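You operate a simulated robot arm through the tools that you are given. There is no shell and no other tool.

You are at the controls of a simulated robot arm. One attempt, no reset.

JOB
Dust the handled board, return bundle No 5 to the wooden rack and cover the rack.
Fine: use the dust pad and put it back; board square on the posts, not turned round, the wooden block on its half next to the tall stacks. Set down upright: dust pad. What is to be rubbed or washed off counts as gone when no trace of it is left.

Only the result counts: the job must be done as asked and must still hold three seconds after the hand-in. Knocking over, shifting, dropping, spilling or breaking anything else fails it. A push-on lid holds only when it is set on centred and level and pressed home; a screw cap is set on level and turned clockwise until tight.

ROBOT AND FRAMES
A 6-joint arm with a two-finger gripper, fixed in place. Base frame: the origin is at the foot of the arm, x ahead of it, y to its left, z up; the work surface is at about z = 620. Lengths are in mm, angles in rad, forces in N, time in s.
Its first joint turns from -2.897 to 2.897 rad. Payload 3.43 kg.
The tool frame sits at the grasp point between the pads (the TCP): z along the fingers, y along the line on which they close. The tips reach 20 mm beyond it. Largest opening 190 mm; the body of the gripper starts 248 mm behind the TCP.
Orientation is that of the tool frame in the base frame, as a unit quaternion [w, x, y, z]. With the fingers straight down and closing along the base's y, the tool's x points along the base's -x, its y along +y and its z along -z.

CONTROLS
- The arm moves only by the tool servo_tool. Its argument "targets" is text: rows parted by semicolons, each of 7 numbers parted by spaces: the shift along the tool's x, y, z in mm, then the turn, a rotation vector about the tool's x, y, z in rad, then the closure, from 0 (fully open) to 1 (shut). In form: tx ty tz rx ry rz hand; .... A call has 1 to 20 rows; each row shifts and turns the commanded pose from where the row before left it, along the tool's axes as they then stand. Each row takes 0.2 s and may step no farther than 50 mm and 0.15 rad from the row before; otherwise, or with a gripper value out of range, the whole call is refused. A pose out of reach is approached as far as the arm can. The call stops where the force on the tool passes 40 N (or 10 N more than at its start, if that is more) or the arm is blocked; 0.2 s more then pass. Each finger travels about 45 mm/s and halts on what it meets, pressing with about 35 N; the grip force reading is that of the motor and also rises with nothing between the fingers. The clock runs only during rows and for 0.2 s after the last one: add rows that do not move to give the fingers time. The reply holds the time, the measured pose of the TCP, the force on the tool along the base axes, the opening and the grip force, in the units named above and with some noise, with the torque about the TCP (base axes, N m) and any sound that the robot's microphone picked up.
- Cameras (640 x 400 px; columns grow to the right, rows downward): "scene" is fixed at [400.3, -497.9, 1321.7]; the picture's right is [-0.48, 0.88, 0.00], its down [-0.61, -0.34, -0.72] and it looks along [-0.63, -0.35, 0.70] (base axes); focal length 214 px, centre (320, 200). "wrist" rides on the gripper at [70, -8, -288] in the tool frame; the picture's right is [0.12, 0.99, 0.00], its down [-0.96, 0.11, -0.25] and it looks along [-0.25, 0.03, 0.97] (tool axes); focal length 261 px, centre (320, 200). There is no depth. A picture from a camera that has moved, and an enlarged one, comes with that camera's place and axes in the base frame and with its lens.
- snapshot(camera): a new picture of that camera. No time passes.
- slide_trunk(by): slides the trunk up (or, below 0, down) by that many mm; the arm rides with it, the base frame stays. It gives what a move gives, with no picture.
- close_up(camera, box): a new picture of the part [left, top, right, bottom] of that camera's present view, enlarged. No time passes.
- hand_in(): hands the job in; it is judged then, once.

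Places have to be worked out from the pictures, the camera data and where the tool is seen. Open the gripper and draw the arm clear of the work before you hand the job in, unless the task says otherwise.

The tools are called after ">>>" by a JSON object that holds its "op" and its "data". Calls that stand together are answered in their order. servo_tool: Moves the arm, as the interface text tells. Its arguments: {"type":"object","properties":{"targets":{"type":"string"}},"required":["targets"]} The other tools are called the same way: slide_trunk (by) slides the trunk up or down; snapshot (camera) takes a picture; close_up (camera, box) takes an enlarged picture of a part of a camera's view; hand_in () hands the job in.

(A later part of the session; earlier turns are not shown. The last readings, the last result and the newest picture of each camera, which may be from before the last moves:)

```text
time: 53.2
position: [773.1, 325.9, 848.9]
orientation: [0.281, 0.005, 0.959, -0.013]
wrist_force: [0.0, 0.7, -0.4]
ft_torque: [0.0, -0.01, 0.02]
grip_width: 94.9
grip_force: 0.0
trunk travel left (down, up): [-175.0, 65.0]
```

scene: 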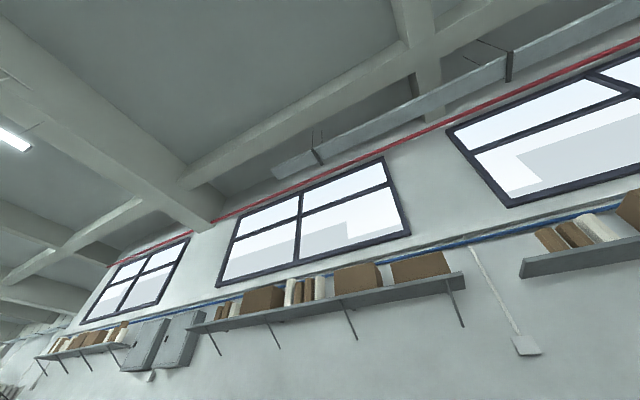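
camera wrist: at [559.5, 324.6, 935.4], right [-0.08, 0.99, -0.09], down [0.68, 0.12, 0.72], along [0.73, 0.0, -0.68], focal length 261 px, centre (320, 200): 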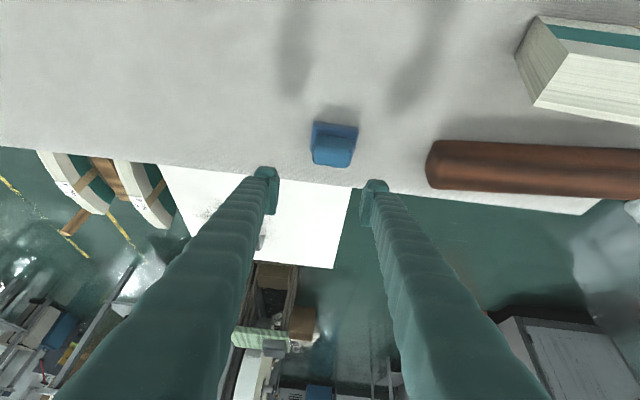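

>>> {"op": "servo_tool", "data": {"targets": "0 0 0 -0.0278 -0.0298 -0.002 0.5; 7.1 8 -4.9 0 0 0 0.5; 18.8 0 27.5 0 0 0 0.5; 18.8 0 27.5 0 0 0 0.5; 18.8 0 27.5 0 0 0 0.5; 0 0 0 0 0 0 0.5"}}

```text
time: 54.6
position: [765.0, 333.9, 756.8]
orientation: [0.298, -0.001, 0.954, 0.003]
wrist_force: [-0.1, 0.3, -0.1]
ft_torque: [0.05, -0.03, 0.0]
grip_width: 95.0
grip_force: 0.0
trunk travel left (down, up): [-175.0, 65.0]
```

>>> {"op": "servo_tool", "data": {"targets": "18.8 0 27.5 0 0 0 0.5; 18.8 0 27.5 0 0 0 0.5; 0 0 0 0 0 0 0.5; 0 0 0 0 0 0 0.5"}}

>>> {"op": "snapshot", "data": {"camera": "wrist"}}

>>> {"op": "close_up", "data": {"camera": "wrist", "box": [240, 110, 400, 230]}}

```text
time: 55.6
position: [764.7, 335.6, 690.0]
orientation: [0.298, -0.001, 0.955, 0.003]
wrist_force: [-0.2, 0.0, 0.1]
ft_torque: [-0.02, 0.04, 0.07]
grip_width: 94.9
grip_force: 0.0
trunk travel left (down, up): [-175.0, 65.0]
```

```text
taken
camera wrist: at [542.6, 327.3, 887.3], right [-0.1, 0.99, -0.06], down [0.65, 0.11, 0.75], along [0.75, 0.03, -0.66], focal length 261 px, centre (320, 200)
```

wrist: 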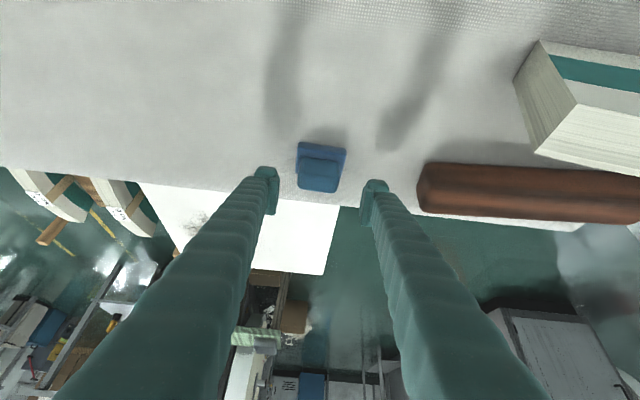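

```text
3.33 times, centred on (320, 170) of wrist
camera zoom: at [542.6, 327.3, 887.3], right [-0.1, 0.99, -0.06], down [0.65, 0.11, 0.75], along [0.75, 0.03, -0.66], focal length 869 px, centre (320, 300)
```

zoom: 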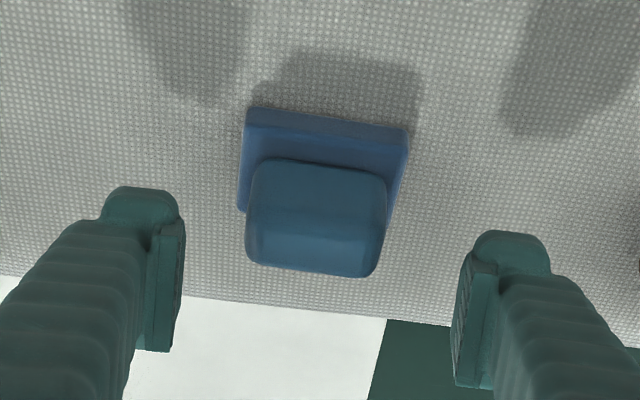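

Base top is z≈633, handle top ≈665, and the fingers straddle the handle. I descend to z≈666, correct y slightly, then close.

>>> {"op": "servo_tool", "data": {"targets": "6.8 -1.5 9.9 0 0 0 0.5; 6.8 0 9.9 0 0 0 0.5; 0 0 0 0 0 0 0.5"}}

>>> {"op": "close_up", "data": {"camera": "wrist", "box": [240, 110, 400, 230]}}

```text
time: 56.4
position: [763.7, 334.3, 664.6]
orientation: [0.298, -0.001, 0.955, 0.003]
wrist_force: [-0.4, 0.0, 0.1]
ft_torque: [-0.02, 0.04, -0.02]
grip_width: 94.9
grip_force: 0.2
trunk travel left (down, up): [-175.0, 65.0]
```

```text
3.33 times, centred on (320, 170) of wrist
camera zoom: at [542.8, 325.6, 862.5], right [-0.1, 0.99, -0.06], down [0.65, 0.11, 0.75], along [0.75, 0.03, -0.66], focal length 869 px, centre (320, 300)
```

zoom: 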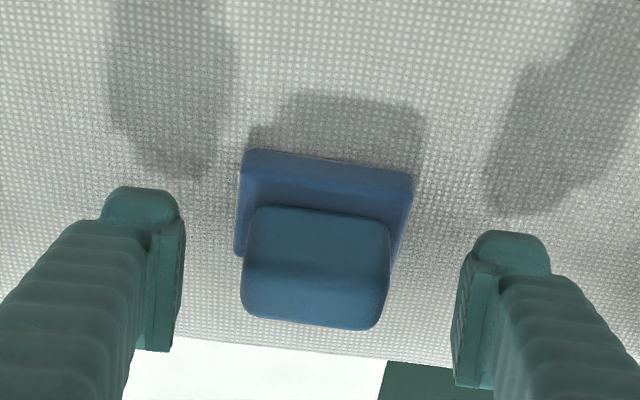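

>>> {"op": "servo_tool", "data": {"targets": "0 0 0 0 0 0 0.75; 0 0 0 0 0 0 0.8; 0 0 0 0 0 0 1; 0 0 0 0 0 0 1; 0 0 0 0 0 0 1"}}

>>> {"op": "close_up", "data": {"camera": "wrist", "box": [240, 110, 400, 230]}}

```text
time: 57.6
position: [765.4, 334.0, 665.0]
orientation: [0.297, 0.0, 0.955, 0.002]
wrist_force: [0.0, 0.9, 0.9]
ft_torque: [0.01, 0.01, -0.04]
grip_width: 48.5
grip_force: 35.0
trunk travel left (down, up): [-175.0, 65.0]
```

```text
3.33 times, centred on (320, 170) of wrist
camera zoom: at [542.9, 325.7, 862.6], right [-0.1, 0.99, -0.06], down [0.65, 0.11, 0.75], along [0.75, 0.03, -0.66], focal length 869 px, centre (320, 300)
```

zoom: 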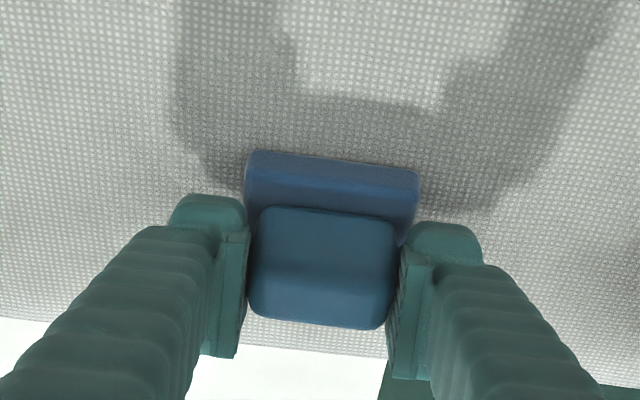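

Gripped the pad (48.5 mm). I lift it and carry it over the board at about z≈755.

>>> {"op": "servo_tool", "data": {"targets": "-5.6 0 -8.3 0 0 0 1; -20 0 -29 0 0 0 1; -25.4 0 -37.1 0 0 0 1; 0 -49.8 0 0 0 0 1; 0 -49.8 0 0 0 0 1; 0 -49.8 0 0 0 0 1; 0 -49.8 0 0 0 0 1; 0 -49.8 0 0 0 0 1; -37.3 0 25.5 0 0 0 1; -37.3 0 25.5 0 0 0 1; -37.3 0 25.5 0 0 0 1; -37.3 0 25.5 0 0 0 1; -37.3 0 25.5 0 0 0 1; -37.3 0 25.5 0 0 0 1; -37.3 0 25.5 0 0 0 1; 0 0 0 0 0 0 1"}}

>>> {"op": "snapshot", "data": {"camera": "wrist"}}

```text
time: 61.0
position: [1081.5, 86.1, 756.1]
orientation: [0.297, 0.0, 0.955, 0.003]
wrist_force: [0.1, -0.2, -1.5]
ft_torque: [-0.03, 0.04, 0.01]
grip_width: 48.5
grip_force: 35.0
trunk travel left (down, up): [-175.0, 65.0]
```

```text
taken
camera wrist: at [860.1, 76.9, 954.2], right [-0.1, 0.99, -0.06], down [0.65, 0.11, 0.75], along [0.75, 0.04, -0.66], focal length 261 px, centre (320, 200)
```

wrist: 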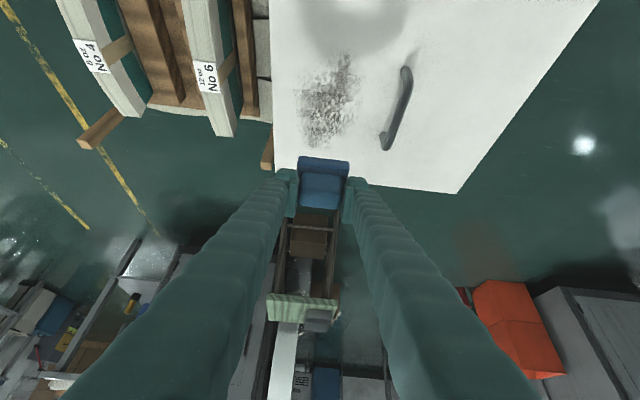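

The pad is held level. I lower the trunk by 110 mm to hover above the board's dust patch.

>>> {"op": "slide_trunk", "data": {"by": -110}}

>>> {"op": "close_up", "data": {"camera": "wrist", "box": [230, 0, 450, 200]}}

```text
time: 62.4
position: [1081.5, 86.8, 646.9]
orientation: [0.298, -0.001, 0.954, 0.003]
wrist_force: [0.0, -0.2, -0.5]
ft_torque: [0.0, -0.01, -0.06]
grip_width: 48.5
grip_force: 34.9
trunk travel left (down, up): [-65.0, 175.0]
```

```text
2.00 times, centred on (340, 100) of wrist
camera zoom: at [859.7, 76.8, 844.5], right [-0.1, 0.99, -0.06], down [0.65, 0.11, 0.75], along [0.75, 0.03, -0.66], focal length 521 px, centre (280, 400)
```

zoom: 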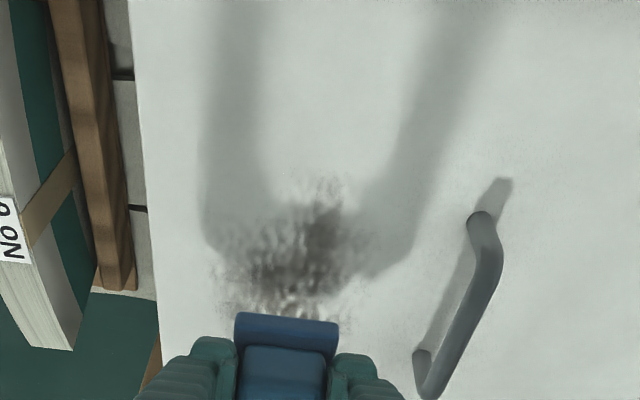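

>>> {"op": "servo_tool", "data": {"targets": "8.5 0 12.4 0 0 0 1; 8.5 0 12.4 0 0 0 1; 1.7 0 2.5 0 0 0 1; 0 0 0 0 0 0 1"}}

>>> {"op": "servo_tool", "data": {"targets": "1.13 0 1.65 0 0 0 1; 1.13 0 1.65 0 0 0 1; 0 0 0 0 0 0 1"}}

```text
time: 63.4
position: [1081.2, 86.9, 612.4]
orientation: [0.298, 0.0, 0.955, 0.003]
wrist_force: [-0.8, 0.3, -0.2]
ft_torque: [0.01, 0.01, -0.03]
grip_width: 48.6
grip_force: 35.1
trunk travel left (down, up): [-65.0, 175.0]
```

```text
time: 64.2
position: [1081.2, 86.2, 609.6]
orientation: [0.298, -0.001, 0.955, 0.002]
wrist_force: [-0.1, -0.2, -0.9]
ft_torque: [0.0, -0.01, 0.0]
grip_width: 48.6
grip_force: 35.1
trunk travel left (down, up): [-65.0, 175.0]
```

No contact yet at z≈609.6 (pad bottom ≈564.6). I continue down in 2 mm steps.

>>> {"op": "servo_tool", "data": {"targets": "1.13 0 1.65 0 0 0 1; 0 0 0 0 0 0 1"}}

>>> {"op": "servo_tool", "data": {"targets": "1.13 0 1.65 0 0 0 1; 0 0 0 0 0 0 1"}}

>>> {"op": "servo_tool", "data": {"targets": "1.13 0 1.65 0 0 0 1; 0 0 0 0 0 0 1"}}

```text
time: 64.8
position: [1081.9, 86.8, 605.9]
orientation: [0.297, -0.001, 0.955, 0.003]
wrist_force: [0.1, 0.8, -0.9]
ft_torque: [-0.01, -0.01, 0.02]
grip_width: 48.5
grip_force: 34.7
trunk travel left (down, up): [-65.0, 175.0]
```

```text
time: 65.4
position: [1081.5, 85.7, 605.1]
orientation: [0.298, -0.001, 0.954, 0.002]
wrist_force: [0.4, -0.3, -0.4]
ft_torque: [0.03, -0.01, -0.01]
grip_width: 48.6
grip_force: 35.1
trunk travel left (down, up): [-65.0, 175.0]
```

```text
time: 66.0
position: [1081.2, 85.7, 603.4]
orientation: [0.298, -0.001, 0.955, 0.003]
wrist_force: [-1.2, 0.5, -1.0]
ft_torque: [0.01, 0.02, -0.01]
grip_width: 48.6
grip_force: 35.2
trunk travel left (down, up): [-65.0, 175.0]
```

>>> {"op": "servo_tool", "data": {"targets": "1.13 0 1.65 0 0 0 1; 0 0 0 0 0 0 1"}}

>>> {"op": "servo_tool", "data": {"targets": "1.13 0 1.65 0 0 0 1; 0 0 0 0 0 0 1"}}

>>> {"op": "close_up", "data": {"camera": "wrist", "box": [230, 0, 450, 200]}}

```text
time: 66.6
position: [1083.4, 85.7, 602.8]
orientation: [0.298, -0.001, 0.955, 0.002]
wrist_force: [-0.8, -0.5, 5.4]
ft_torque: [0.15, 0.07, 0.02]
grip_width: 48.5
grip_force: 35.3
trunk travel left (down, up): [-65.0, 175.0]
```

```text
time: 67.2
position: [1082.5, 86.6, 602.8]
orientation: [0.299, -0.001, 0.954, 0.002]
wrist_force: [-3.0, -1.4, 21.5]
ft_torque: [0.02, 0.31, -0.02]
grip_width: 48.5
grip_force: 35.0
trunk travel left (down, up): [-65.0, 175.0]
```

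```text
2.00 times, centred on (340, 100) of wrist
camera zoom: at [860.0, 77.0, 799.6], right [-0.1, 0.99, -0.06], down [0.65, 0.11, 0.75], along [0.75, 0.04, -0.66], focal length 521 px, centre (280, 400)
```

zoom: 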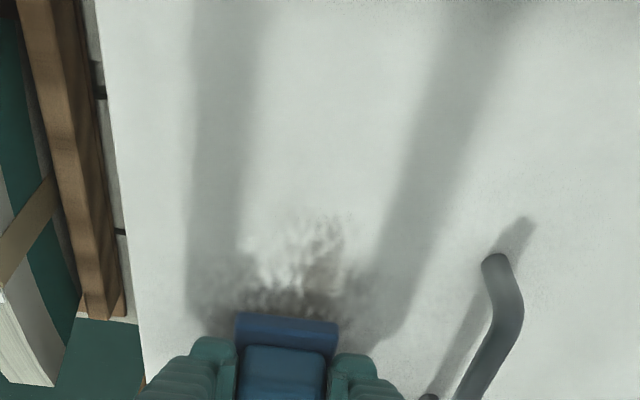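

Contact at TCP z≈602.8 (board top ≈558). I back off ~1.3 mm to about 8–10 N and start wiping toward −x.

>>> {"op": "servo_tool", "data": {"targets": "-0.74 0 -1.07 0 0 0 1; 16.47 0 -11.34 0 0 0 1; 16.47 0 -11.34 0 0 0 1; 16.47 0 -11.34 0 0 0 1; 16.47 0 -11.34 0 0 0 1; 8.2 0 -5.67 0 0 0 1"}}

```text
time: 68.6
position: [991.3, 85.2, 601.6]
orientation: [0.298, -0.001, 0.955, 0.003]
wrist_force: [6.1, 0.2, 26.6]
ft_torque: [-0.01, -0.21, 0.01]
grip_width: 48.8
grip_force: 34.7
trunk travel left (down, up): [-65.0, 175.0]
```

>>> {"op": "servo_tool", "data": {"targets": "-0.9 0 -1.3 0 0 0 1; 0 0 0 0 0 0 1"}}

>>> {"op": "snapshot", "data": {"camera": "wrist"}}

```text
time: 69.2
position: [991.5, 85.4, 602.9]
orientation: [0.297, -0.001, 0.955, 0.003]
wrist_force: [4.1, -0.1, 15.3]
ft_torque: [0.02, -0.21, 0.01]
grip_width: 48.4
grip_force: 34.9
trunk travel left (down, up): [-65.0, 175.0]
```

```text
taken
camera wrist: at [769.2, 76.3, 800.1], right [-0.1, 0.99, -0.06], down [0.65, 0.11, 0.75], along [0.75, 0.03, -0.66], focal length 261 px, centre (320, 200)
```

wrist: 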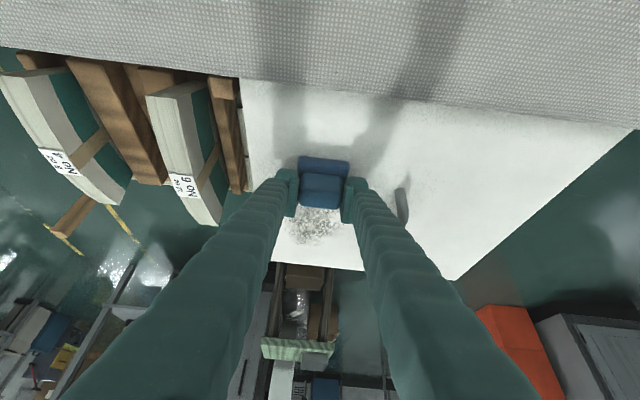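

>>> {"op": "servo_tool", "data": {"targets": "-0.28 0 -0.41 0 0 0 1; -16.45 0 11.38 0 0 0 1; -16.45 0 11.38 0 0 0 1; -8.22 0 5.69 0 0 0 1; 0 0 0 0 0 0 1"}}

>>> {"op": "servo_tool", "data": {"targets": "-16.45 0 11.38 0 0 0 1; -16.45 0 11.38 0 0 0 1; 0 0 0 0 0 0 1"}}

```text
time: 70.4
position: [1042.3, 85.2, 601.8]
orientation: [0.297, -0.001, 0.955, 0.003]
wrist_force: [0.4, 0.3, -0.6]
ft_torque: [0.01, -0.01, 0.01]
grip_width: 48.6
grip_force: 34.9
trunk travel left (down, up): [-65.0, 175.0]
```

```text
time: 71.2
position: [1082.2, 85.4, 603.4]
orientation: [0.297, -0.001, 0.955, 0.002]
wrist_force: [0.1, 0.2, -0.3]
ft_torque: [0.0, 0.02, 0.03]
grip_width: 48.7
grip_force: 34.7
trunk travel left (down, up): [-65.0, 175.0]
```

>>> {"op": "servo_tool", "data": {"targets": "0.85 0 1.24 0 0 0 1; 0 0 0 0 0 0 1"}}

```text
time: 71.8
position: [1083.2, 86.6, 601.9]
orientation: [0.298, -0.001, 0.955, 0.003]
wrist_force: [-0.8, 0.0, 6.0]
ft_torque: [-0.09, 0.05, -0.01]
grip_width: 48.5
grip_force: 34.8
trunk travel left (down, up): [-65.0, 175.0]
```

Contact at 6 N. I move toward +x with a slight downward slope compensation and check.

>>> {"op": "servo_tool", "data": {"targets": "0.28 0 0.41 0 0 0 1; -16.26 0 11.65 0 0 0 1; -16.26 0 11.65 0 0 0 1; 0 0 0 0 0 0 1"}}

>>> {"op": "servo_tool", "data": {"targets": "-16.26 0 11.65 0 0 0 1; -16.26 0 11.65 0 0 0 1; 0 0 0 0 0 0 1"}}

```text
time: 72.8
position: [1120.8, 86.1, 602.7]
orientation: [0.298, 0.0, 0.954, 0.002]
wrist_force: [-1.8, 0.8, 20.6]
ft_torque: [-0.01, 0.12, -0.03]
grip_width: 48.4
grip_force: 34.8
trunk travel left (down, up): [-65.0, 175.0]
```

```text
time: 73.6
position: [1162.0, 85.5, 600.8]
orientation: [0.299, -0.001, 0.954, 0.003]
wrist_force: [-5.7, -0.3, 27.3]
ft_torque: [-0.08, -0.08, -0.03]
grip_width: 48.4
grip_force: 35.2
trunk travel left (down, up): [-65.0, 175.0]
```

>>> {"op": "servo_tool", "data": {"targets": "-0.57 0 -0.82 0 0 0 1; -10.7 0 7.4 0 0 0 1; 0 0 0 0 0 0 1"}}

>>> {"op": "servo_tool", "data": {"targets": "16.45 0 -11.38 0 0 0 1; 16.45 0 -11.38 0 0 0 1; 0 0 0 0 0 0 1"}}

```text
time: 74.4
position: [1174.5, 85.2, 601.2]
orientation: [0.298, -0.001, 0.955, 0.003]
wrist_force: [-4.1, -0.1, 20.5]
ft_torque: [-0.01, -0.14, -0.04]
grip_width: 48.2
grip_force: 34.7
trunk travel left (down, up): [-65.0, 175.0]
```

```text
time: 75.2
position: [1134.3, 85.6, 601.5]
orientation: [0.298, 0.0, 0.955, 0.002]
wrist_force: [-0.2, -0.4, 20.6]
ft_torque: [-0.04, -0.27, 0.0]
grip_width: 48.5
grip_force: 35.0
trunk travel left (down, up): [-65.0, 175.0]
```

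>>> {"op": "servo_tool", "data": {"targets": "16.45 0 -11.38 0 0 0 1; 16.45 0 -11.38 0 0 0 1; 16.45 0 -11.38 0 0 0 1; 16.45 0 -11.38 0 0 0 1; 0 0 0 0 0 0 1"}}

>>> {"op": "servo_tool", "data": {"targets": "16.45 0 -11.38 0 0 0 1; 16.45 0 -11.38 0 0 0 1; 16.45 0 -11.38 0 0 0 1; 0 0 0 0 0 0 1"}}

>>> {"op": "snapshot", "data": {"camera": "wrist"}}

>>> {"op": "close_up", "data": {"camera": "wrist", "box": [220, 70, 430, 290]}}

```text
time: 76.4
position: [1054.0, 86.8, 600.0]
orientation: [0.299, -0.001, 0.954, 0.003]
wrist_force: [3.8, 0.1, 17.8]
ft_torque: [-0.04, -0.24, 0.02]
grip_width: 48.6
grip_force: 35.3
trunk travel left (down, up): [-65.0, 175.0]
```

```text
time: 77.4
position: [995.2, 85.5, 600.5]
orientation: [0.299, 0.0, 0.954, 0.002]
wrist_force: [1.7, -0.7, 17.7]
ft_torque: [-0.1, -0.12, -0.03]
grip_width: 48.5
grip_force: 35.5
trunk travel left (down, up): [-65.0, 175.0]
```

```text
taken
camera wrist: at [772.8, 76.7, 798.8], right [-0.1, 0.99, -0.06], down [0.65, 0.11, 0.75], along [0.75, 0.03, -0.66], focal length 261 px, centre (320, 200)
```

wrist: 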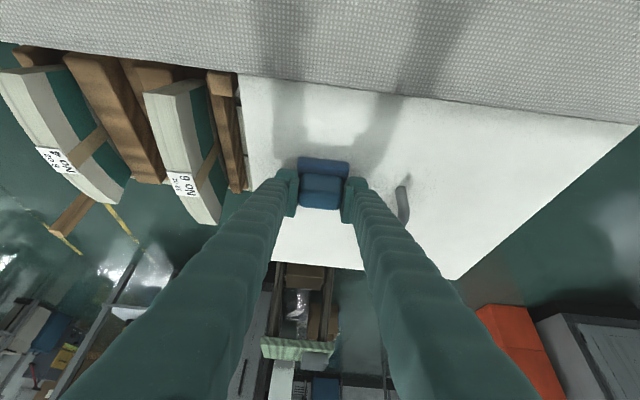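

```text
1.82 times, centred on (325, 180) of wrist
camera zoom: at [772.8, 76.7, 798.8], right [-0.1, 0.99, -0.06], down [0.65, 0.11, 0.75], along [0.75, 0.03, -0.66], focal length 474 px, centre (311, 236)
```

zoom: 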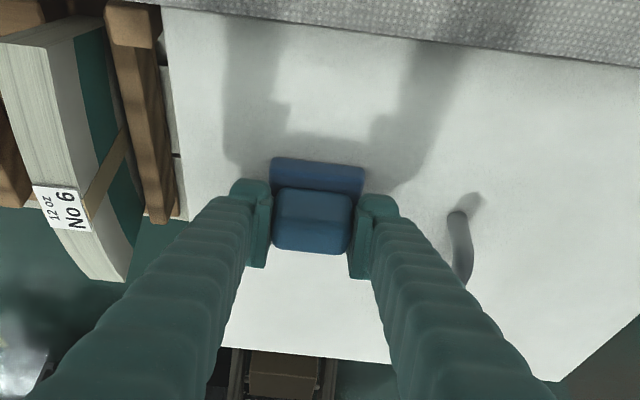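

The centre strip is clean. Next strips: y≈50, then y≈117, with the same pressure.

>>> {"op": "servo_tool", "data": {"targets": "0 -17 0 0 0 0 1; 0 -18 0 0 0 0 1; 0 0 0 0 0 0 1"}}

>>> {"op": "servo_tool", "data": {"targets": "-16.45 0 11.38 0 0 0 1; -16.45 0 11.38 0 0 0 1; -16.45 0 11.38 0 0 0 1; -16.45 0 11.38 0 0 0 1; 0 0 0 0 0 0 1"}}

>>> {"op": "servo_tool", "data": {"targets": "-16.45 0 11.38 0 0 0 1; -16.45 0 11.38 0 0 0 1; -16.45 0 11.38 0 0 0 1; 0 0 0 0 0 0 1"}}

```text
time: 78.2
position: [994.9, 51.7, 601.2]
orientation: [0.298, 0.0, 0.955, 0.002]
wrist_force: [-1.5, 7.6, 19.7]
ft_torque: [0.14, -0.02, 0.0]
grip_width: 48.8
grip_force: 35.3
trunk travel left (down, up): [-65.0, 175.0]
```

```text
time: 79.4
position: [1075.0, 51.3, 601.1]
orientation: [0.298, -0.001, 0.954, 0.003]
wrist_force: [-1.9, -0.4, 15.5]
ft_torque: [-0.06, -0.05, 0.04]
grip_width: 48.3
grip_force: 35.1
trunk travel left (down, up): [-65.0, 175.0]
```

```text
time: 80.4
position: [1135.0, 50.8, 599.8]
orientation: [0.298, -0.001, 0.954, 0.003]
wrist_force: [-0.5, -0.3, 13.7]
ft_torque: [0.0, -0.14, 0.0]
grip_width: 48.5
grip_force: 35.4
trunk travel left (down, up): [-65.0, 175.0]
```

>>> {"op": "servo_tool", "data": {"targets": "-16.45 0 11.38 0 0 0 1; -16.45 0 11.38 0 0 0 1; 0 0 0 0 0 0 1"}}

>>> {"op": "servo_tool", "data": {"targets": "0 16 0 0 0 0 1; 0 16 0 0 0 0 1; 0 16 0 0 0 0 1; 0 16 0 0 0 0 1; 0 0 0 0 0 0 1"}}

>>> {"op": "servo_tool", "data": {"targets": "16.45 0 -11.38 0 0 0 1; 16.45 0 -11.38 0 0 0 1; 16.45 0 -11.38 0 0 0 1; 16.45 0 -11.38 0 0 0 1; 0 0 0 0 0 0 1"}}

>>> {"op": "servo_tool", "data": {"targets": "16.45 0 -11.38 0 0 0 1; 16.45 0 -11.38 0 0 0 1; 16.45 0 -11.38 0 0 0 1; 16.45 0 -11.38 0 0 0 1; 16.45 0 -11.38 0 0 0 1; 0 0 0 0 0 0 1"}}

```text
time: 81.2
position: [1175.8, 52.8, 601.1]
orientation: [0.298, -0.001, 0.954, 0.003]
wrist_force: [0.5, -0.5, 10.1]
ft_torque: [-0.04, -0.17, 0.02]
grip_width: 48.3
grip_force: 35.3
trunk travel left (down, up): [-65.0, 175.0]
```

```text
time: 82.4
position: [1173.2, 115.4, 600.7]
orientation: [0.298, -0.001, 0.955, 0.002]
wrist_force: [-0.5, -1.4, 10.3]
ft_torque: [-0.02, -0.12, -0.04]
grip_width: 48.4
grip_force: 34.8
trunk travel left (down, up): [-65.0, 175.0]
```

```text
time: 83.6
position: [1094.2, 114.6, 600.4]
orientation: [0.298, 0.0, 0.955, 0.002]
wrist_force: [-2.6, -0.1, 6.4]
ft_torque: [0.0, -0.01, -0.02]
grip_width: 48.7
grip_force: 34.7
trunk travel left (down, up): [-65.0, 175.0]
```

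```text
time: 85.0
position: [995.0, 114.9, 600.4]
orientation: [0.298, -0.001, 0.955, 0.002]
wrist_force: [-0.1, 0.4, -1.1]
ft_torque: [-0.01, -0.01, 0.03]
grip_width: 48.6
grip_force: 35.0
trunk travel left (down, up): [-65.0, 175.0]
```

Contact was lost near x=995 on this strip. I press down again and repeat it in the other direction.

>>> {"op": "servo_tool", "data": {"targets": "0.85 0 1.24 0 0 0 1; 0 0 0 0 0 0 1"}}

>>> {"op": "servo_tool", "data": {"targets": "0.57 0 0.82 0 0 0 1; 0 0 0 0 0 0 1"}}

```text
time: 85.6
position: [996.1, 114.1, 601.4]
orientation: [0.298, -0.001, 0.954, 0.002]
wrist_force: [-0.4, 0.3, 9.8]
ft_torque: [-0.05, 0.07, -0.01]
grip_width: 48.4
grip_force: 35.1
trunk travel left (down, up): [-65.0, 175.0]
```

```text
time: 86.2
position: [994.9, 115.1, 599.7]
orientation: [0.299, -0.001, 0.954, 0.002]
wrist_force: [0.4, -0.2, 20.0]
ft_torque: [-0.09, 0.01, 0.01]
grip_width: 48.8
grip_force: 34.4
trunk travel left (down, up): [-65.0, 175.0]
```

>>> {"op": "servo_tool", "data": {"targets": "8.2 0 -5.69 0 0 0 1; -16.45 0 11.38 0 0 0 1; -16.45 0 11.38 0 0 0 1; -16.45 0 11.38 0 0 0 1; -16.45 0 11.38 0 0 0 1; 0 0 0 0 0 0 1"}}

>>> {"op": "servo_tool", "data": {"targets": "-16.45 0 11.38 0 0 0 1; -16.45 0 11.38 0 0 0 1; -16.45 0 11.38 0 0 0 1; -16.45 0 11.38 0 0 0 1; -16.45 0 11.38 0 0 0 1; -8.2 0 5.69 0 0 0 1; 0 0 0 0 0 0 1"}}

```text
time: 87.6
position: [1064.6, 115.7, 599.7]
orientation: [0.298, -0.001, 0.955, 0.003]
wrist_force: [-7.2, 0.1, 27.1]
ft_torque: [-0.08, -0.06, 0.04]
grip_width: 48.5
grip_force: 35.0
trunk travel left (down, up): [-65.0, 175.0]
```

```text
time: 89.2
position: [1175.2, 116.1, 599.5]
orientation: [0.298, -0.001, 0.954, 0.002]
wrist_force: [-6.1, -0.3, 23.0]
ft_torque: [-0.09, -0.09, 0.01]
grip_width: 48.5
grip_force: 34.9
trunk travel left (down, up): [-65.0, 175.0]
```

>>> {"op": "servo_tool", "data": {"targets": "-0.4 0 -0.57 0 0 0 1; 0 -16 0 0 0 0 1; 0 -16 0 0 0 0 1; 0 -16 0 0 0 0 1; 0 -18 0 0 0 0 1; 16.45 0 -11.38 0 0 0 1; 16.45 0 -11.38 0 0 0 1; 16.45 0 -11.38 0 0 0 1; 16.45 0 -11.38 0 0 0 1; 0 0 0 0 0 0 1"}}

>>> {"op": "servo_tool", "data": {"targets": "16.45 0 -11.38 0 0 0 1; 16.45 0 -11.38 0 0 0 1; 16.45 0 -11.38 0 0 0 1; 16.45 0 -11.38 0 0 0 1; 16.45 0 -11.38 0 0 0 1; 0 0 0 0 0 0 1"}}

```text
time: 91.4
position: [1095.3, 48.5, 599.2]
orientation: [0.297, -0.001, 0.955, 0.002]
wrist_force: [-3.6, -0.5, 11.6]
ft_torque: [-0.08, -0.1, -0.04]
grip_width: 48.6
grip_force: 35.2
trunk travel left (down, up): [-65.0, 175.0]
```

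```text
time: 92.8
position: [994.8, 47.9, 598.2]
orientation: [0.297, -0.001, 0.955, 0.003]
wrist_force: [-2.0, 0.7, 12.9]
ft_torque: [-0.03, -0.07, 0.02]
grip_width: 48.4
grip_force: 34.9
trunk travel left (down, up): [-65.0, 175.0]
```

I lift the pad and inspect the board for leftovers.

>>> {"op": "servo_tool", "data": {"targets": "-11.3 0 -16.5 0 0 0 1; -22.7 0 -33 0 0 0 1; -22.7 0 -33 0 0 0 1; 16.45 -20 -11.38 0 0 0 1; 16.45 -20 -11.38 0 0 0 1; 0 0 0 0 0 0 1"}}

>>> {"op": "snapshot", "data": {"camera": "wrist"}}

>>> {"op": "close_up", "data": {"camera": "wrist", "box": [220, 50, 480, 280]}}

```text
time: 94.2
position: [955.7, 8.1, 698.6]
orientation: [0.299, -0.001, 0.954, 0.002]
wrist_force: [0.7, -0.6, -2.1]
ft_torque: [-0.03, 0.02, -0.01]
grip_width: 48.4
grip_force: 35.1
trunk travel left (down, up): [-65.0, 175.0]
```

```text
taken
camera wrist: at [732.5, -1.1, 897.1], right [-0.1, 0.99, -0.06], down [0.65, 0.11, 0.75], along [0.75, 0.04, -0.66], focal length 261 px, centre (320, 200)
```

wrist: 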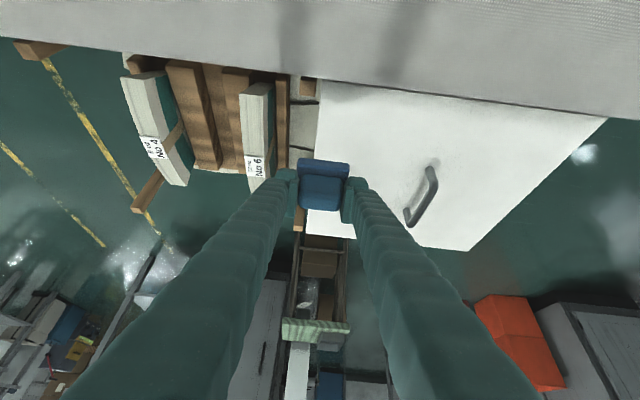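

```text
1.74 times, centred on (350, 165) of wrist
camera zoom: at [732.5, -1.1, 897.1], right [-0.1, 0.99, -0.06], down [0.65, 0.11, 0.75], along [0.75, 0.04, -0.66], focal length 453 px, centre (268, 261)
```

zoom: 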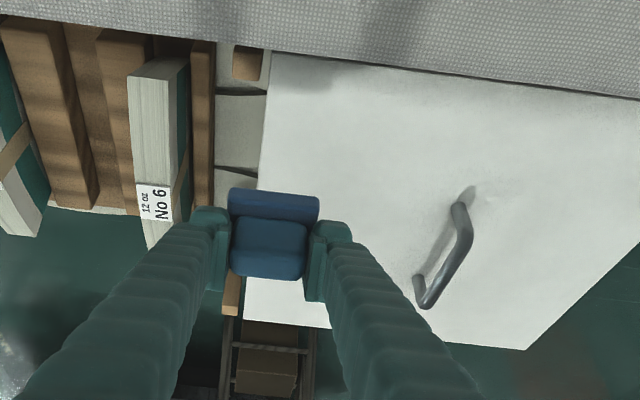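

>>> {"op": "servo_tool", "data": {"targets": "0 48 0 0 0 0 1; 0 48 0 0 0 0 1; 0 48 0 0 0 0 1; 0 48 0 0 0 0 1; 0 48 0 0 0 0 1; 0 0 0 0 0 0 1"}}

>>> {"op": "snapshot", "data": {"camera": "wrist"}}

>>> {"op": "close_up", "data": {"camera": "wrist", "box": [120, 70, 300, 240]}}

```text
time: 95.6
position: [954.5, 247.7, 699.5]
orientation: [0.298, -0.001, 0.955, 0.002]
wrist_force: [0.7, 0.6, -1.4]
ft_torque: [0.01, -0.03, 0.0]
grip_width: 48.2
grip_force: 34.8
trunk travel left (down, up): [-65.0, 175.0]
```

```text
taken
camera wrist: at [733.1, 239.2, 897.0], right [-0.1, 0.99, -0.06], down [0.65, 0.11, 0.75], along [0.75, 0.03, -0.66], focal length 261 px, centre (320, 200)
```

wrist: 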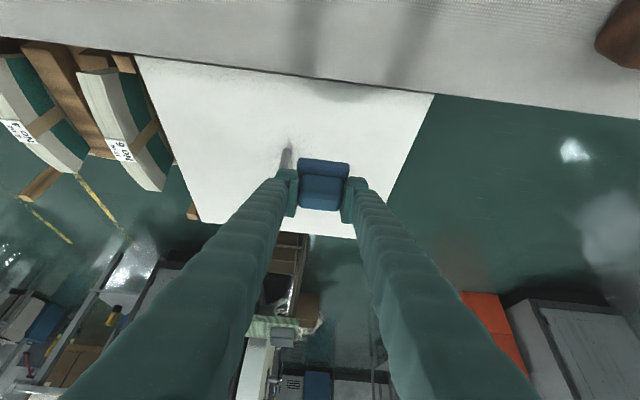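

```text
2.35 times, centred on (210, 155) of wrist
camera zoom: at [733.1, 239.2, 897.0], right [-0.1, 0.99, -0.06], down [0.65, 0.11, 0.75], along [0.75, 0.03, -0.66], focal length 613 px, centre (579, 306)
```

zoom: 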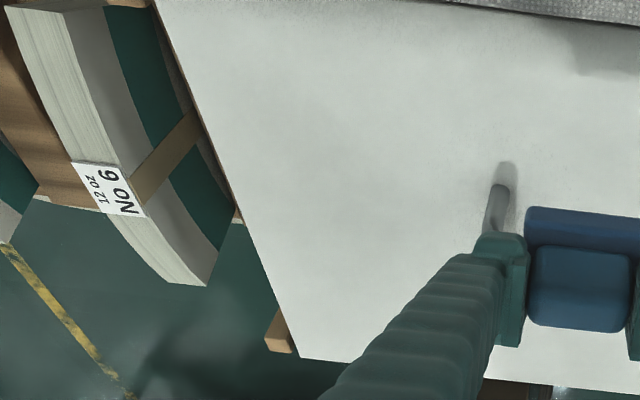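

The patch looks clean; I enlarge it more to check for faint traces.

>>> {"op": "close_up", "data": {"camera": "wrist", "box": [175, 90, 275, 160]}}

>>> {"op": "close_up", "data": {"camera": "wrist", "box": [185, 150, 275, 225]}}

```text
5.71 times, centred on (225, 125) of wrist
camera zoom: at [733.1, 239.2, 897.0], right [-0.1, 0.99, -0.06], down [0.65, 0.11, 0.75], along [0.75, 0.03, -0.66], focal length 1489 px, centre (863, 629)
```

zoom: 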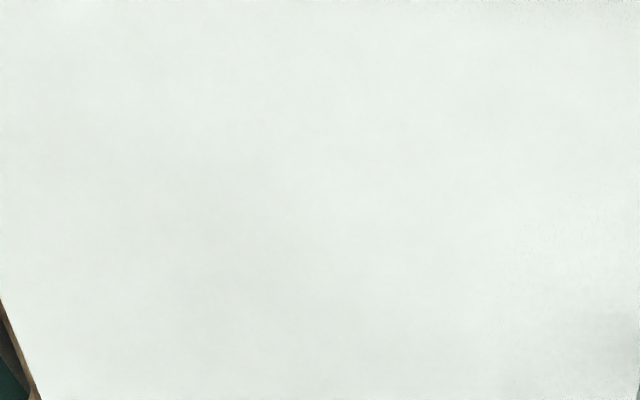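

```text
5.33 times, centred on (230, 188) of wrist
camera zoom: at [733.1, 239.2, 897.0], right [-0.1, 0.99, -0.06], down [0.65, 0.11, 0.75], along [0.75, 0.03, -0.66], focal length 1390 px, centre (800, 267)
```

zoom: 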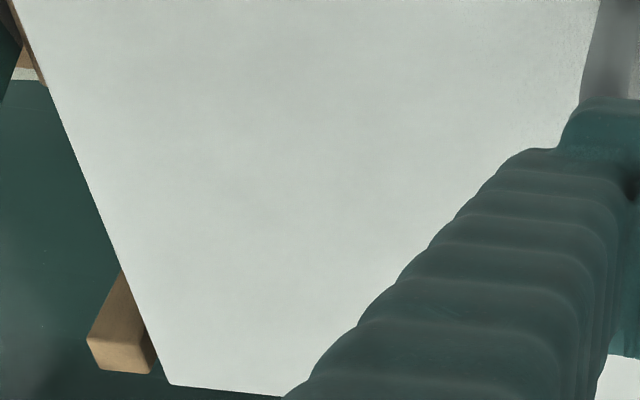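

The board is clean. I check how the pad sits in the fingers now, then raise the trunk for the way back.

>>> {"op": "close_up", "data": {"camera": "wrist", "box": [240, 110, 400, 230]}}

>>> {"op": "slide_trunk", "data": {"by": 110}}

```text
3.33 times, centred on (320, 170) of wrist
camera zoom: at [733.1, 239.2, 897.0], right [-0.1, 0.99, -0.06], down [0.65, 0.11, 0.75], along [0.75, 0.03, -0.66], focal length 869 px, centre (320, 300)
```

zoom: 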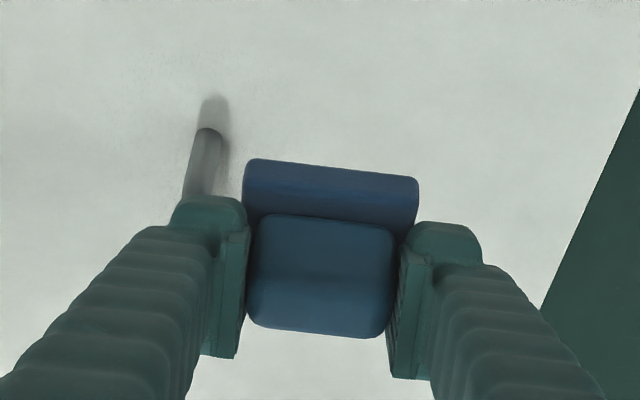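

```text
time: 97.0
position: [955.1, 248.2, 809.2]
orientation: [0.297, -0.001, 0.955, 0.002]
wrist_force: [0.1, -0.2, 0.4]
ft_torque: [0.01, -0.02, 0.0]
grip_width: 48.5
grip_force: 34.9
trunk travel left (down, up): [-175.0, 65.0]
```

>>> {"op": "servo_tool", "data": {"targets": "39.2 0 -27 0 0 0 1; 39.2 0 -27 0 0 0 1; 39.2 0 -27 0 0 0 1; 39.2 0 -27 0 0 0 1; 0 43 0 0 0 0 1; 0 42 0 0 0 0 1; 22.7 0 32.9 0 0 0 1; 22.7 0 32.9 0 0 0 1; 22.7 0 32.9 0 0 0 1; 0 0 0 0 0 0 1; 0 0 0 0 0 0 1"}}

```text
time: 99.4
position: [765.7, 333.0, 688.5]
orientation: [0.298, -0.001, 0.955, 0.003]
wrist_force: [-0.1, 0.0, -0.6]
ft_torque: [0.03, 0.02, 0.01]
grip_width: 48.7
grip_force: 34.8
trunk travel left (down, up): [-175.0, 65.0]
```

>>> {"op": "servo_tool", "data": {"targets": "7 0 8.4 0 0 0 1; 6.2 0 9.1 0 0 0 1; 0 0 0 0 0 0 1"}}

>>> {"op": "servo_tool", "data": {"targets": "1.13 0 1.65 0 0 0 1; 0 0 0 0 0 0 1"}}

>>> {"op": "servo_tool", "data": {"targets": "0.85 0 1.24 0 0 0 1; 0 0 0 0 0 0 1"}}

```text
time: 100.2
position: [764.1, 332.5, 667.6]
orientation: [0.297, -0.001, 0.955, 0.003]
wrist_force: [-0.5, 0.7, -0.6]
ft_torque: [0.01, 0.0, 0.01]
grip_width: 48.7
grip_force: 35.0
trunk travel left (down, up): [-175.0, 65.0]
```

```text
time: 100.8
position: [764.5, 333.2, 665.7]
orientation: [0.297, -0.001, 0.955, 0.003]
wrist_force: [1.3, 0.9, -0.1]
ft_torque: [0.02, -0.02, -0.02]
grip_width: 48.7
grip_force: 35.2
trunk travel left (down, up): [-175.0, 65.0]
```

```text
time: 101.4
position: [763.1, 333.0, 664.7]
orientation: [0.297, 0.0, 0.955, 0.002]
wrist_force: [0.4, -0.1, -0.2]
ft_torque: [0.01, -0.01, -0.04]
grip_width: 48.6
grip_force: 34.7
trunk travel left (down, up): [-175.0, 65.0]
```

>>> {"op": "servo_tool", "data": {"targets": "0.85 0 1.24 0 0 0 1; 0 0 0 0 0 0 1"}}

>>> {"op": "servo_tool", "data": {"targets": "0.57 0 0.82 0 0 0 1; 0 0 0 0 0 0 1"}}

>>> {"op": "servo_tool", "data": {"targets": "0.57 0 0.82 0 0 0 1; 0 0 0 0 0 0 1"}}

```text
time: 102.0
position: [764.0, 333.4, 662.1]
orientation: [0.298, -0.001, 0.955, 0.003]
wrist_force: [-0.9, -0.2, -0.3]
ft_torque: [0.03, 0.01, 0.0]
grip_width: 48.5
grip_force: 35.5
trunk travel left (down, up): [-175.0, 65.0]
```

```text
time: 102.6
position: [763.5, 332.1, 660.3]
orientation: [0.297, -0.001, 0.955, 0.002]
wrist_force: [-0.7, -0.4, -0.4]
ft_torque: [0.01, 0.0, 0.0]
grip_width: 48.7
grip_force: 35.0
trunk travel left (down, up): [-175.0, 65.0]
```

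```text
time: 103.2
position: [763.3, 332.5, 660.5]
orientation: [0.299, 0.0, 0.954, 0.002]
wrist_force: [-0.3, 0.4, 8.2]
ft_torque: [-0.25, -0.07, 0.0]
grip_width: 48.3
grip_force: 34.8
trunk travel left (down, up): [-175.0, 65.0]
```

Contact at 8 N: the pad stands on the mat. I open the fingers and retreat upward.

>>> {"op": "servo_tool", "data": {"targets": "-0.3 0 -0.4 0 0 0 0.7; 0 0 0 0 0 0 0.5; 0 0 0 0 0 0 0.5; 0 0 0 0 0 0 0.5; -5.7 0 -8.2 0 0 0 0.5; -22.7 0 -33 0 0 0 0.5; -22.7 0 -33 0 0 0 0.5; 0 0 0 0 0 0 0.5"}}

>>> {"op": "snapshot", "data": {"camera": "wrist"}}

>>> {"op": "close_up", "data": {"camera": "wrist", "box": [260, 60, 380, 160]}}

```text
time: 105.0
position: [761.5, 332.6, 751.3]
orientation: [0.298, -0.001, 0.955, 0.003]
wrist_force: [0.3, -0.1, 0.6]
ft_torque: [-0.01, 0.02, 0.01]
grip_width: 95.2
grip_force: 0.0
trunk travel left (down, up): [-175.0, 65.0]
```

```text
taken
camera wrist: at [540.5, 323.6, 948.6], right [-0.1, 0.99, -0.06], down [0.65, 0.11, 0.75], along [0.75, 0.03, -0.66], focal length 261 px, centre (320, 200)
```

wrist: 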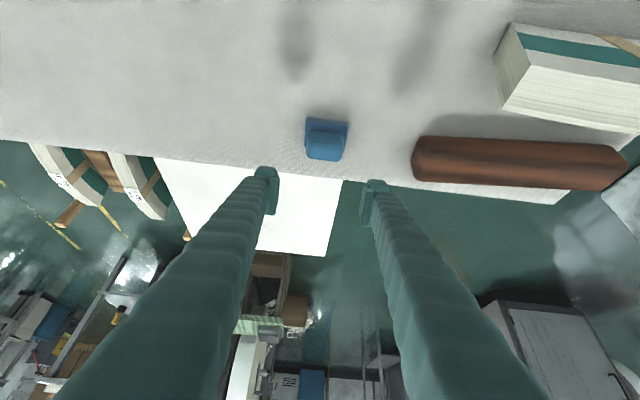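

```text
4.00 times, centred on (320, 110) of wrist
camera zoom: at [540.5, 323.6, 948.6], right [-0.1, 0.99, -0.06], down [0.65, 0.11, 0.75], along [0.75, 0.03, -0.66], focal length 1043 px, centre (320, 560)
```

zoom: 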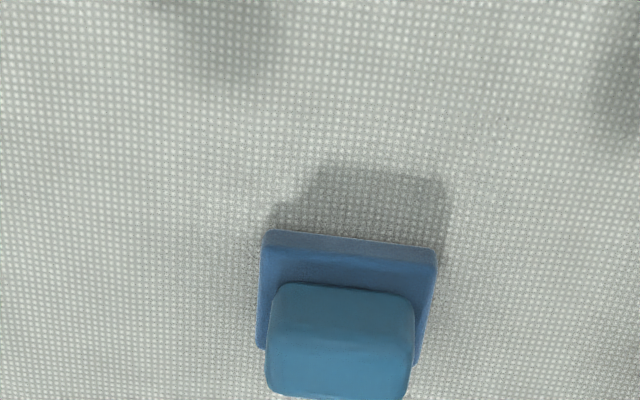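

The pad is back upright at its place. Next is bundle No 5: I straighten the tool, rise, and look straight down on it.

>>> {"op": "servo_tool", "data": {"targets": "-22.7 0 -33 0 0 0 0; -22.7 0 -33 0 0 0 0; 0 0 0 0 0.15 0 0; 0 0 0 0 0.15 0 0; 0 0 0 0 0.15 0 0; 0 0 0 0 0.153 0 0; 0 50 0 0 0 0 0; 0 50 0 0 0 0 0; 0 50 0 0 0 0 0; 0 50 0 0 0 0 0; 40 30 0 0 0 0 0; 40 0 0 0 0 0 0; 0 0 0 0 0 0 0"}}

>>> {"op": "snapshot", "data": {"camera": "wrist"}}

```text
refused: row 6 steps farther than a row can; nothing moved
```

```text
taken
camera wrist: at [540.5, 323.6, 948.6], right [-0.1, 0.99, -0.06], down [0.65, 0.11, 0.75], along [0.75, 0.03, -0.66], focal length 261 px, centre (320, 200)
```

wrist: 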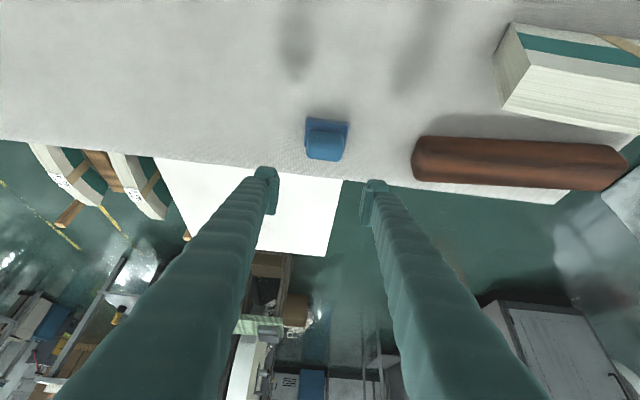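

>>> {"op": "servo_tool", "data": {"targets": "-22.7 0 -33 0 0 0 0.2; -22.7 0 -33 0 0 0 0; 0 0 0 0 0.15 0 0; 0 0 0 0 0.15 0 0; 0 0 0 0 0.15 0 0; 0 0 0 0 0.15 0 0; 0 50 0 0 0 0 0; 0 50 0 0 0 0 0; 0 50 0 0 0 0 0; 0 50 0 0 0 0 0; 40 20 0 0 0 0 0; 40 0 0 0 0 0 0; 0 0 0 0 0 0 0"}}

>>> {"op": "snapshot", "data": {"camera": "wrist"}}

```text
time: 107.8
position: [682.6, 550.6, 832.6]
orientation: [0.003, -0.002, 1.0, 0.002]
wrist_force: [0.0, 0.6, 0.0]
ft_torque: [0.01, 0.0, 0.01]
grip_width: 190.0
grip_force: 0.1
trunk travel left (down, up): [-175.0, 65.0]
```

```text
taken
camera wrist: at [609.5, 543.0, 1121.1], right [-0.12, 0.99, 0.0], down [0.96, 0.12, 0.25], along [0.25, 0.03, -0.97], focal length 261 px, centre (320, 200)
```

wrist: 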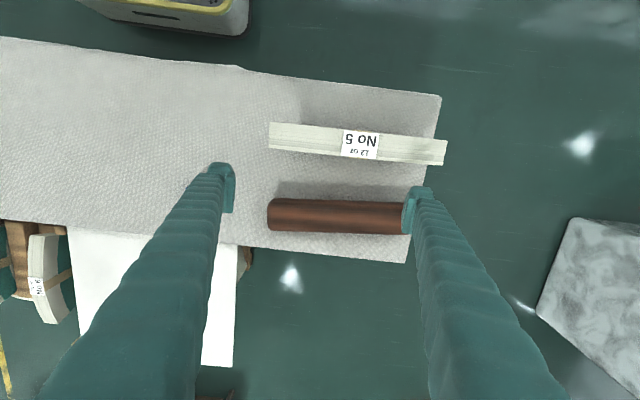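

>>> {"op": "close_up", "data": {"camera": "wrist", "box": [255, 100, 455, 250]}}

```text
2.67 times, centred on (355, 175) of wrist
camera zoom: at [609.5, 543.0, 1121.1], right [-0.12, 0.99, 0.0], down [0.96, 0.12, 0.25], along [0.25, 0.03, -0.97], focal length 695 px, centre (227, 267)
```

zoom: 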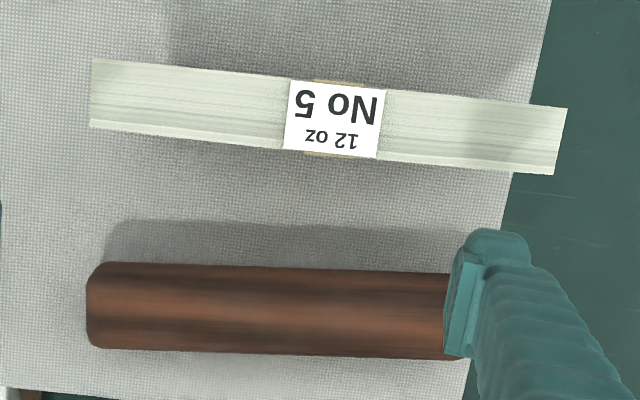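

Bundle No 5: top centre ≈(617.5, 603, 754), thickness ≈40 mm, ends ≈ z 704, nearly along y. I tilt to see its side profile.

>>> {"op": "servo_tool", "data": {"targets": "33 0 0 0 0 0 0; 0 45 0 0 0 0 0; 0 0 0 0 -0.15 0 0; 0 0 0 0 -0.15 0 0; 0 0 0 0 -0.15 0 0; 0 0 0 0 -0.15 0 0; 0 0 0 0 0 0 0"}}

>>> {"op": "snapshot", "data": {"camera": "wrist"}}

>>> {"op": "close_up", "data": {"camera": "wrist", "box": [200, 0, 470, 180]}}

```text
time: 109.4
position: [648.3, 596.6, 831.0]
orientation: [0.299, -0.001, 0.954, 0.002]
wrist_force: [-0.6, -0.6, -0.1]
ft_torque: [0.02, -0.02, 0.0]
grip_width: 189.9
grip_force: 0.0
trunk travel left (down, up): [-175.0, 65.0]
```

```text
taken
camera wrist: at [427.0, 588.0, 1029.5], right [-0.1, 0.99, -0.06], down [0.65, 0.11, 0.75], along [0.75, 0.04, -0.66], focal length 261 px, centre (320, 200)
```

wrist: 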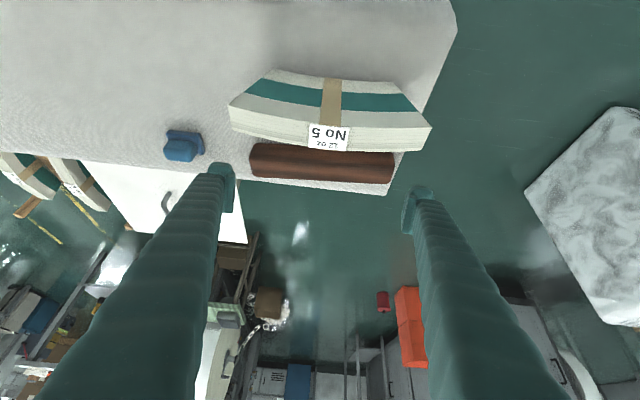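

```text
2.22 times, centred on (335, 90) of wrist
camera zoom: at [427.0, 588.0, 1029.5], right [-0.1, 0.99, -0.06], down [0.65, 0.11, 0.75], along [0.75, 0.04, -0.66], focal length 579 px, centre (287, 444)
```

zoom: 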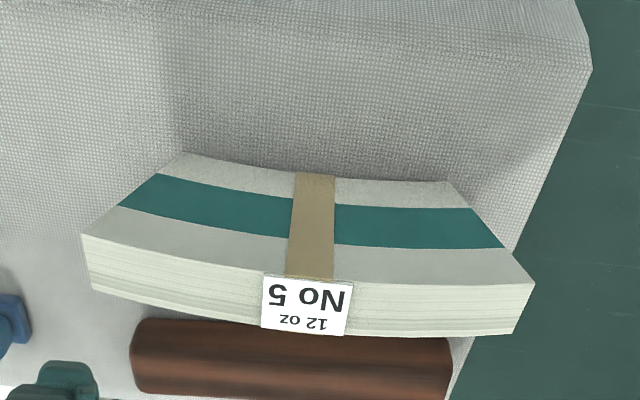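

The bundle is an arched segment: feet at y≈508…691, top mid z≈764, thickness ≈38, centre (617.3, 598.5), turned ≈+0.018 rad. I turn the tool to yaw ≈+91° and tilt 0.45 rad toward +y, so that after turning into the rack the tilt points forward.

>>> {"op": "servo_tool", "data": {"targets": "0 0 0 0 0.15 0 0.3; 0 0 0 0 0.15 0 0.5; 0 0 0 0 0.15 0 0.5; 0 0 0 0 0.15 0 0.5; 0 0 0 0 0 -0.15 0.5; 0 0 0 0 0 -0.15 0.5; 0 0 0 0 0 -0.15 0.5; 0 0 0 0 0 -0.15 0.5; 0 0 0 0 0 -0.15 0.5; 0 0 0 0 0 -0.15 0.5; 0 0 0 0 0 -0.15 0.5; 0 0 0 0 0 -0.15 0.5; 0 0 0 0 0 -0.15 0.5; 0 0 0 0 0 -0.15 0.5; 0 0 0 0 0 -0.089 0.5; 0 0 0 0 -0.15 0 0.5; 0 0 0 0 -0.15 0 0.5; 0 0 0 0 -0.15 0 0.5; 0 0 0 0 0 0 0.5"}}

>>> {"op": "snapshot", "data": {"camera": "wrist"}}

```text
time: 113.4
position: [649.3, 597.7, 832.9]
orientation: [-0.161, 0.697, -0.681, -0.159]
wrist_force: [0.3, 0.0, 0.3]
ft_torque: [0.01, 0.02, -0.02]
grip_width: 94.6
grip_force: 0.1
trunk travel left (down, up): [-175.0, 65.0]
```

```text
taken
camera wrist: at [659.8, 408.6, 1060.8], right [-0.99, -0.13, -0.06], down [-0.13, 0.75, 0.64], along [-0.04, 0.65, -0.76], focal length 261 px, centre (320, 200)
```

wrist: 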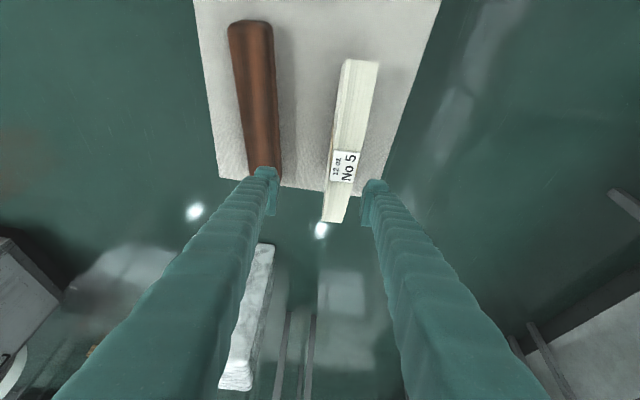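

>>> {"op": "servo_tool", "data": {"targets": "0 32 0 0 0 0 0.5; 17 0 35.1 0 0 0 0.5; 0 0 0 0 0 0 0.5"}}

>>> {"op": "close_up", "data": {"camera": "wrist", "box": [230, 30, 420, 230]}}

```text
time: 114.2
position: [617.4, 596.6, 793.8]
orientation: [-0.159, 0.697, -0.681, -0.159]
wrist_force: [0.0, 0.2, 1.1]
ft_torque: [0.0, 0.0, 0.0]
grip_width: 95.0
grip_force: 0.1
trunk travel left (down, up): [-175.0, 65.0]
```

```text
2.00 times, centred on (325, 130) of wrist
camera zoom: at [627.9, 408.1, 1022.0], right [-0.99, -0.13, -0.06], down [-0.13, 0.75, 0.64], along [-0.04, 0.65, -0.76], focal length 521 px, centre (310, 340)
```

zoom: 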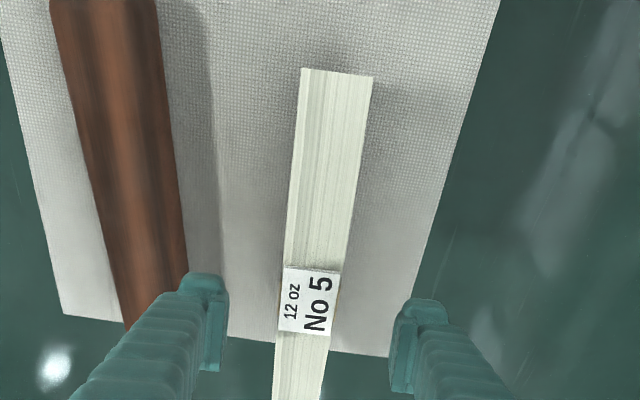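

Fingers straddle the bundle symmetrically. I descend to z≈705 and look again before closing.

>>> {"op": "servo_tool", "data": {"targets": "13 0 27 0 0 0 0.5; 13 0 27 0 0 0 0.5; 11 0 27.2 0 0 0 0.5; 0 0 0 0 0 0 0.5"}}

>>> {"op": "close_up", "data": {"camera": "wrist", "box": [230, 30, 420, 230]}}

```text
time: 115.2
position: [617.8, 598.8, 702.6]
orientation: [-0.159, 0.696, -0.682, -0.159]
wrist_force: [0.0, -1.0, 0.1]
ft_torque: [0.01, -0.01, 0.02]
grip_width: 95.2
grip_force: 0.0
trunk travel left (down, up): [-175.0, 65.0]
```

```text
2.00 times, centred on (325, 130) of wrist
camera zoom: at [627.6, 409.6, 931.9], right [-0.99, -0.13, -0.06], down [-0.13, 0.75, 0.64], along [-0.04, 0.65, -0.76], focal length 521 px, centre (310, 340)
```

zoom: 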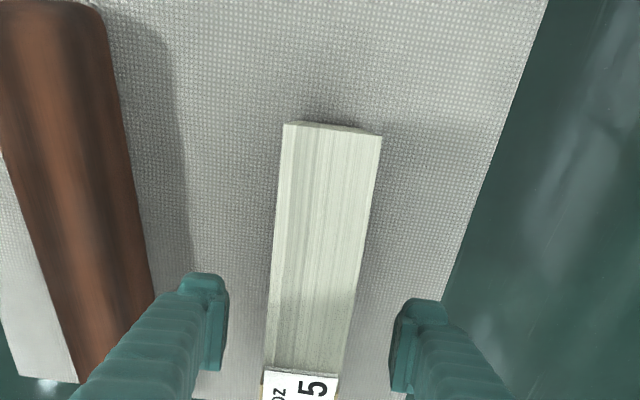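

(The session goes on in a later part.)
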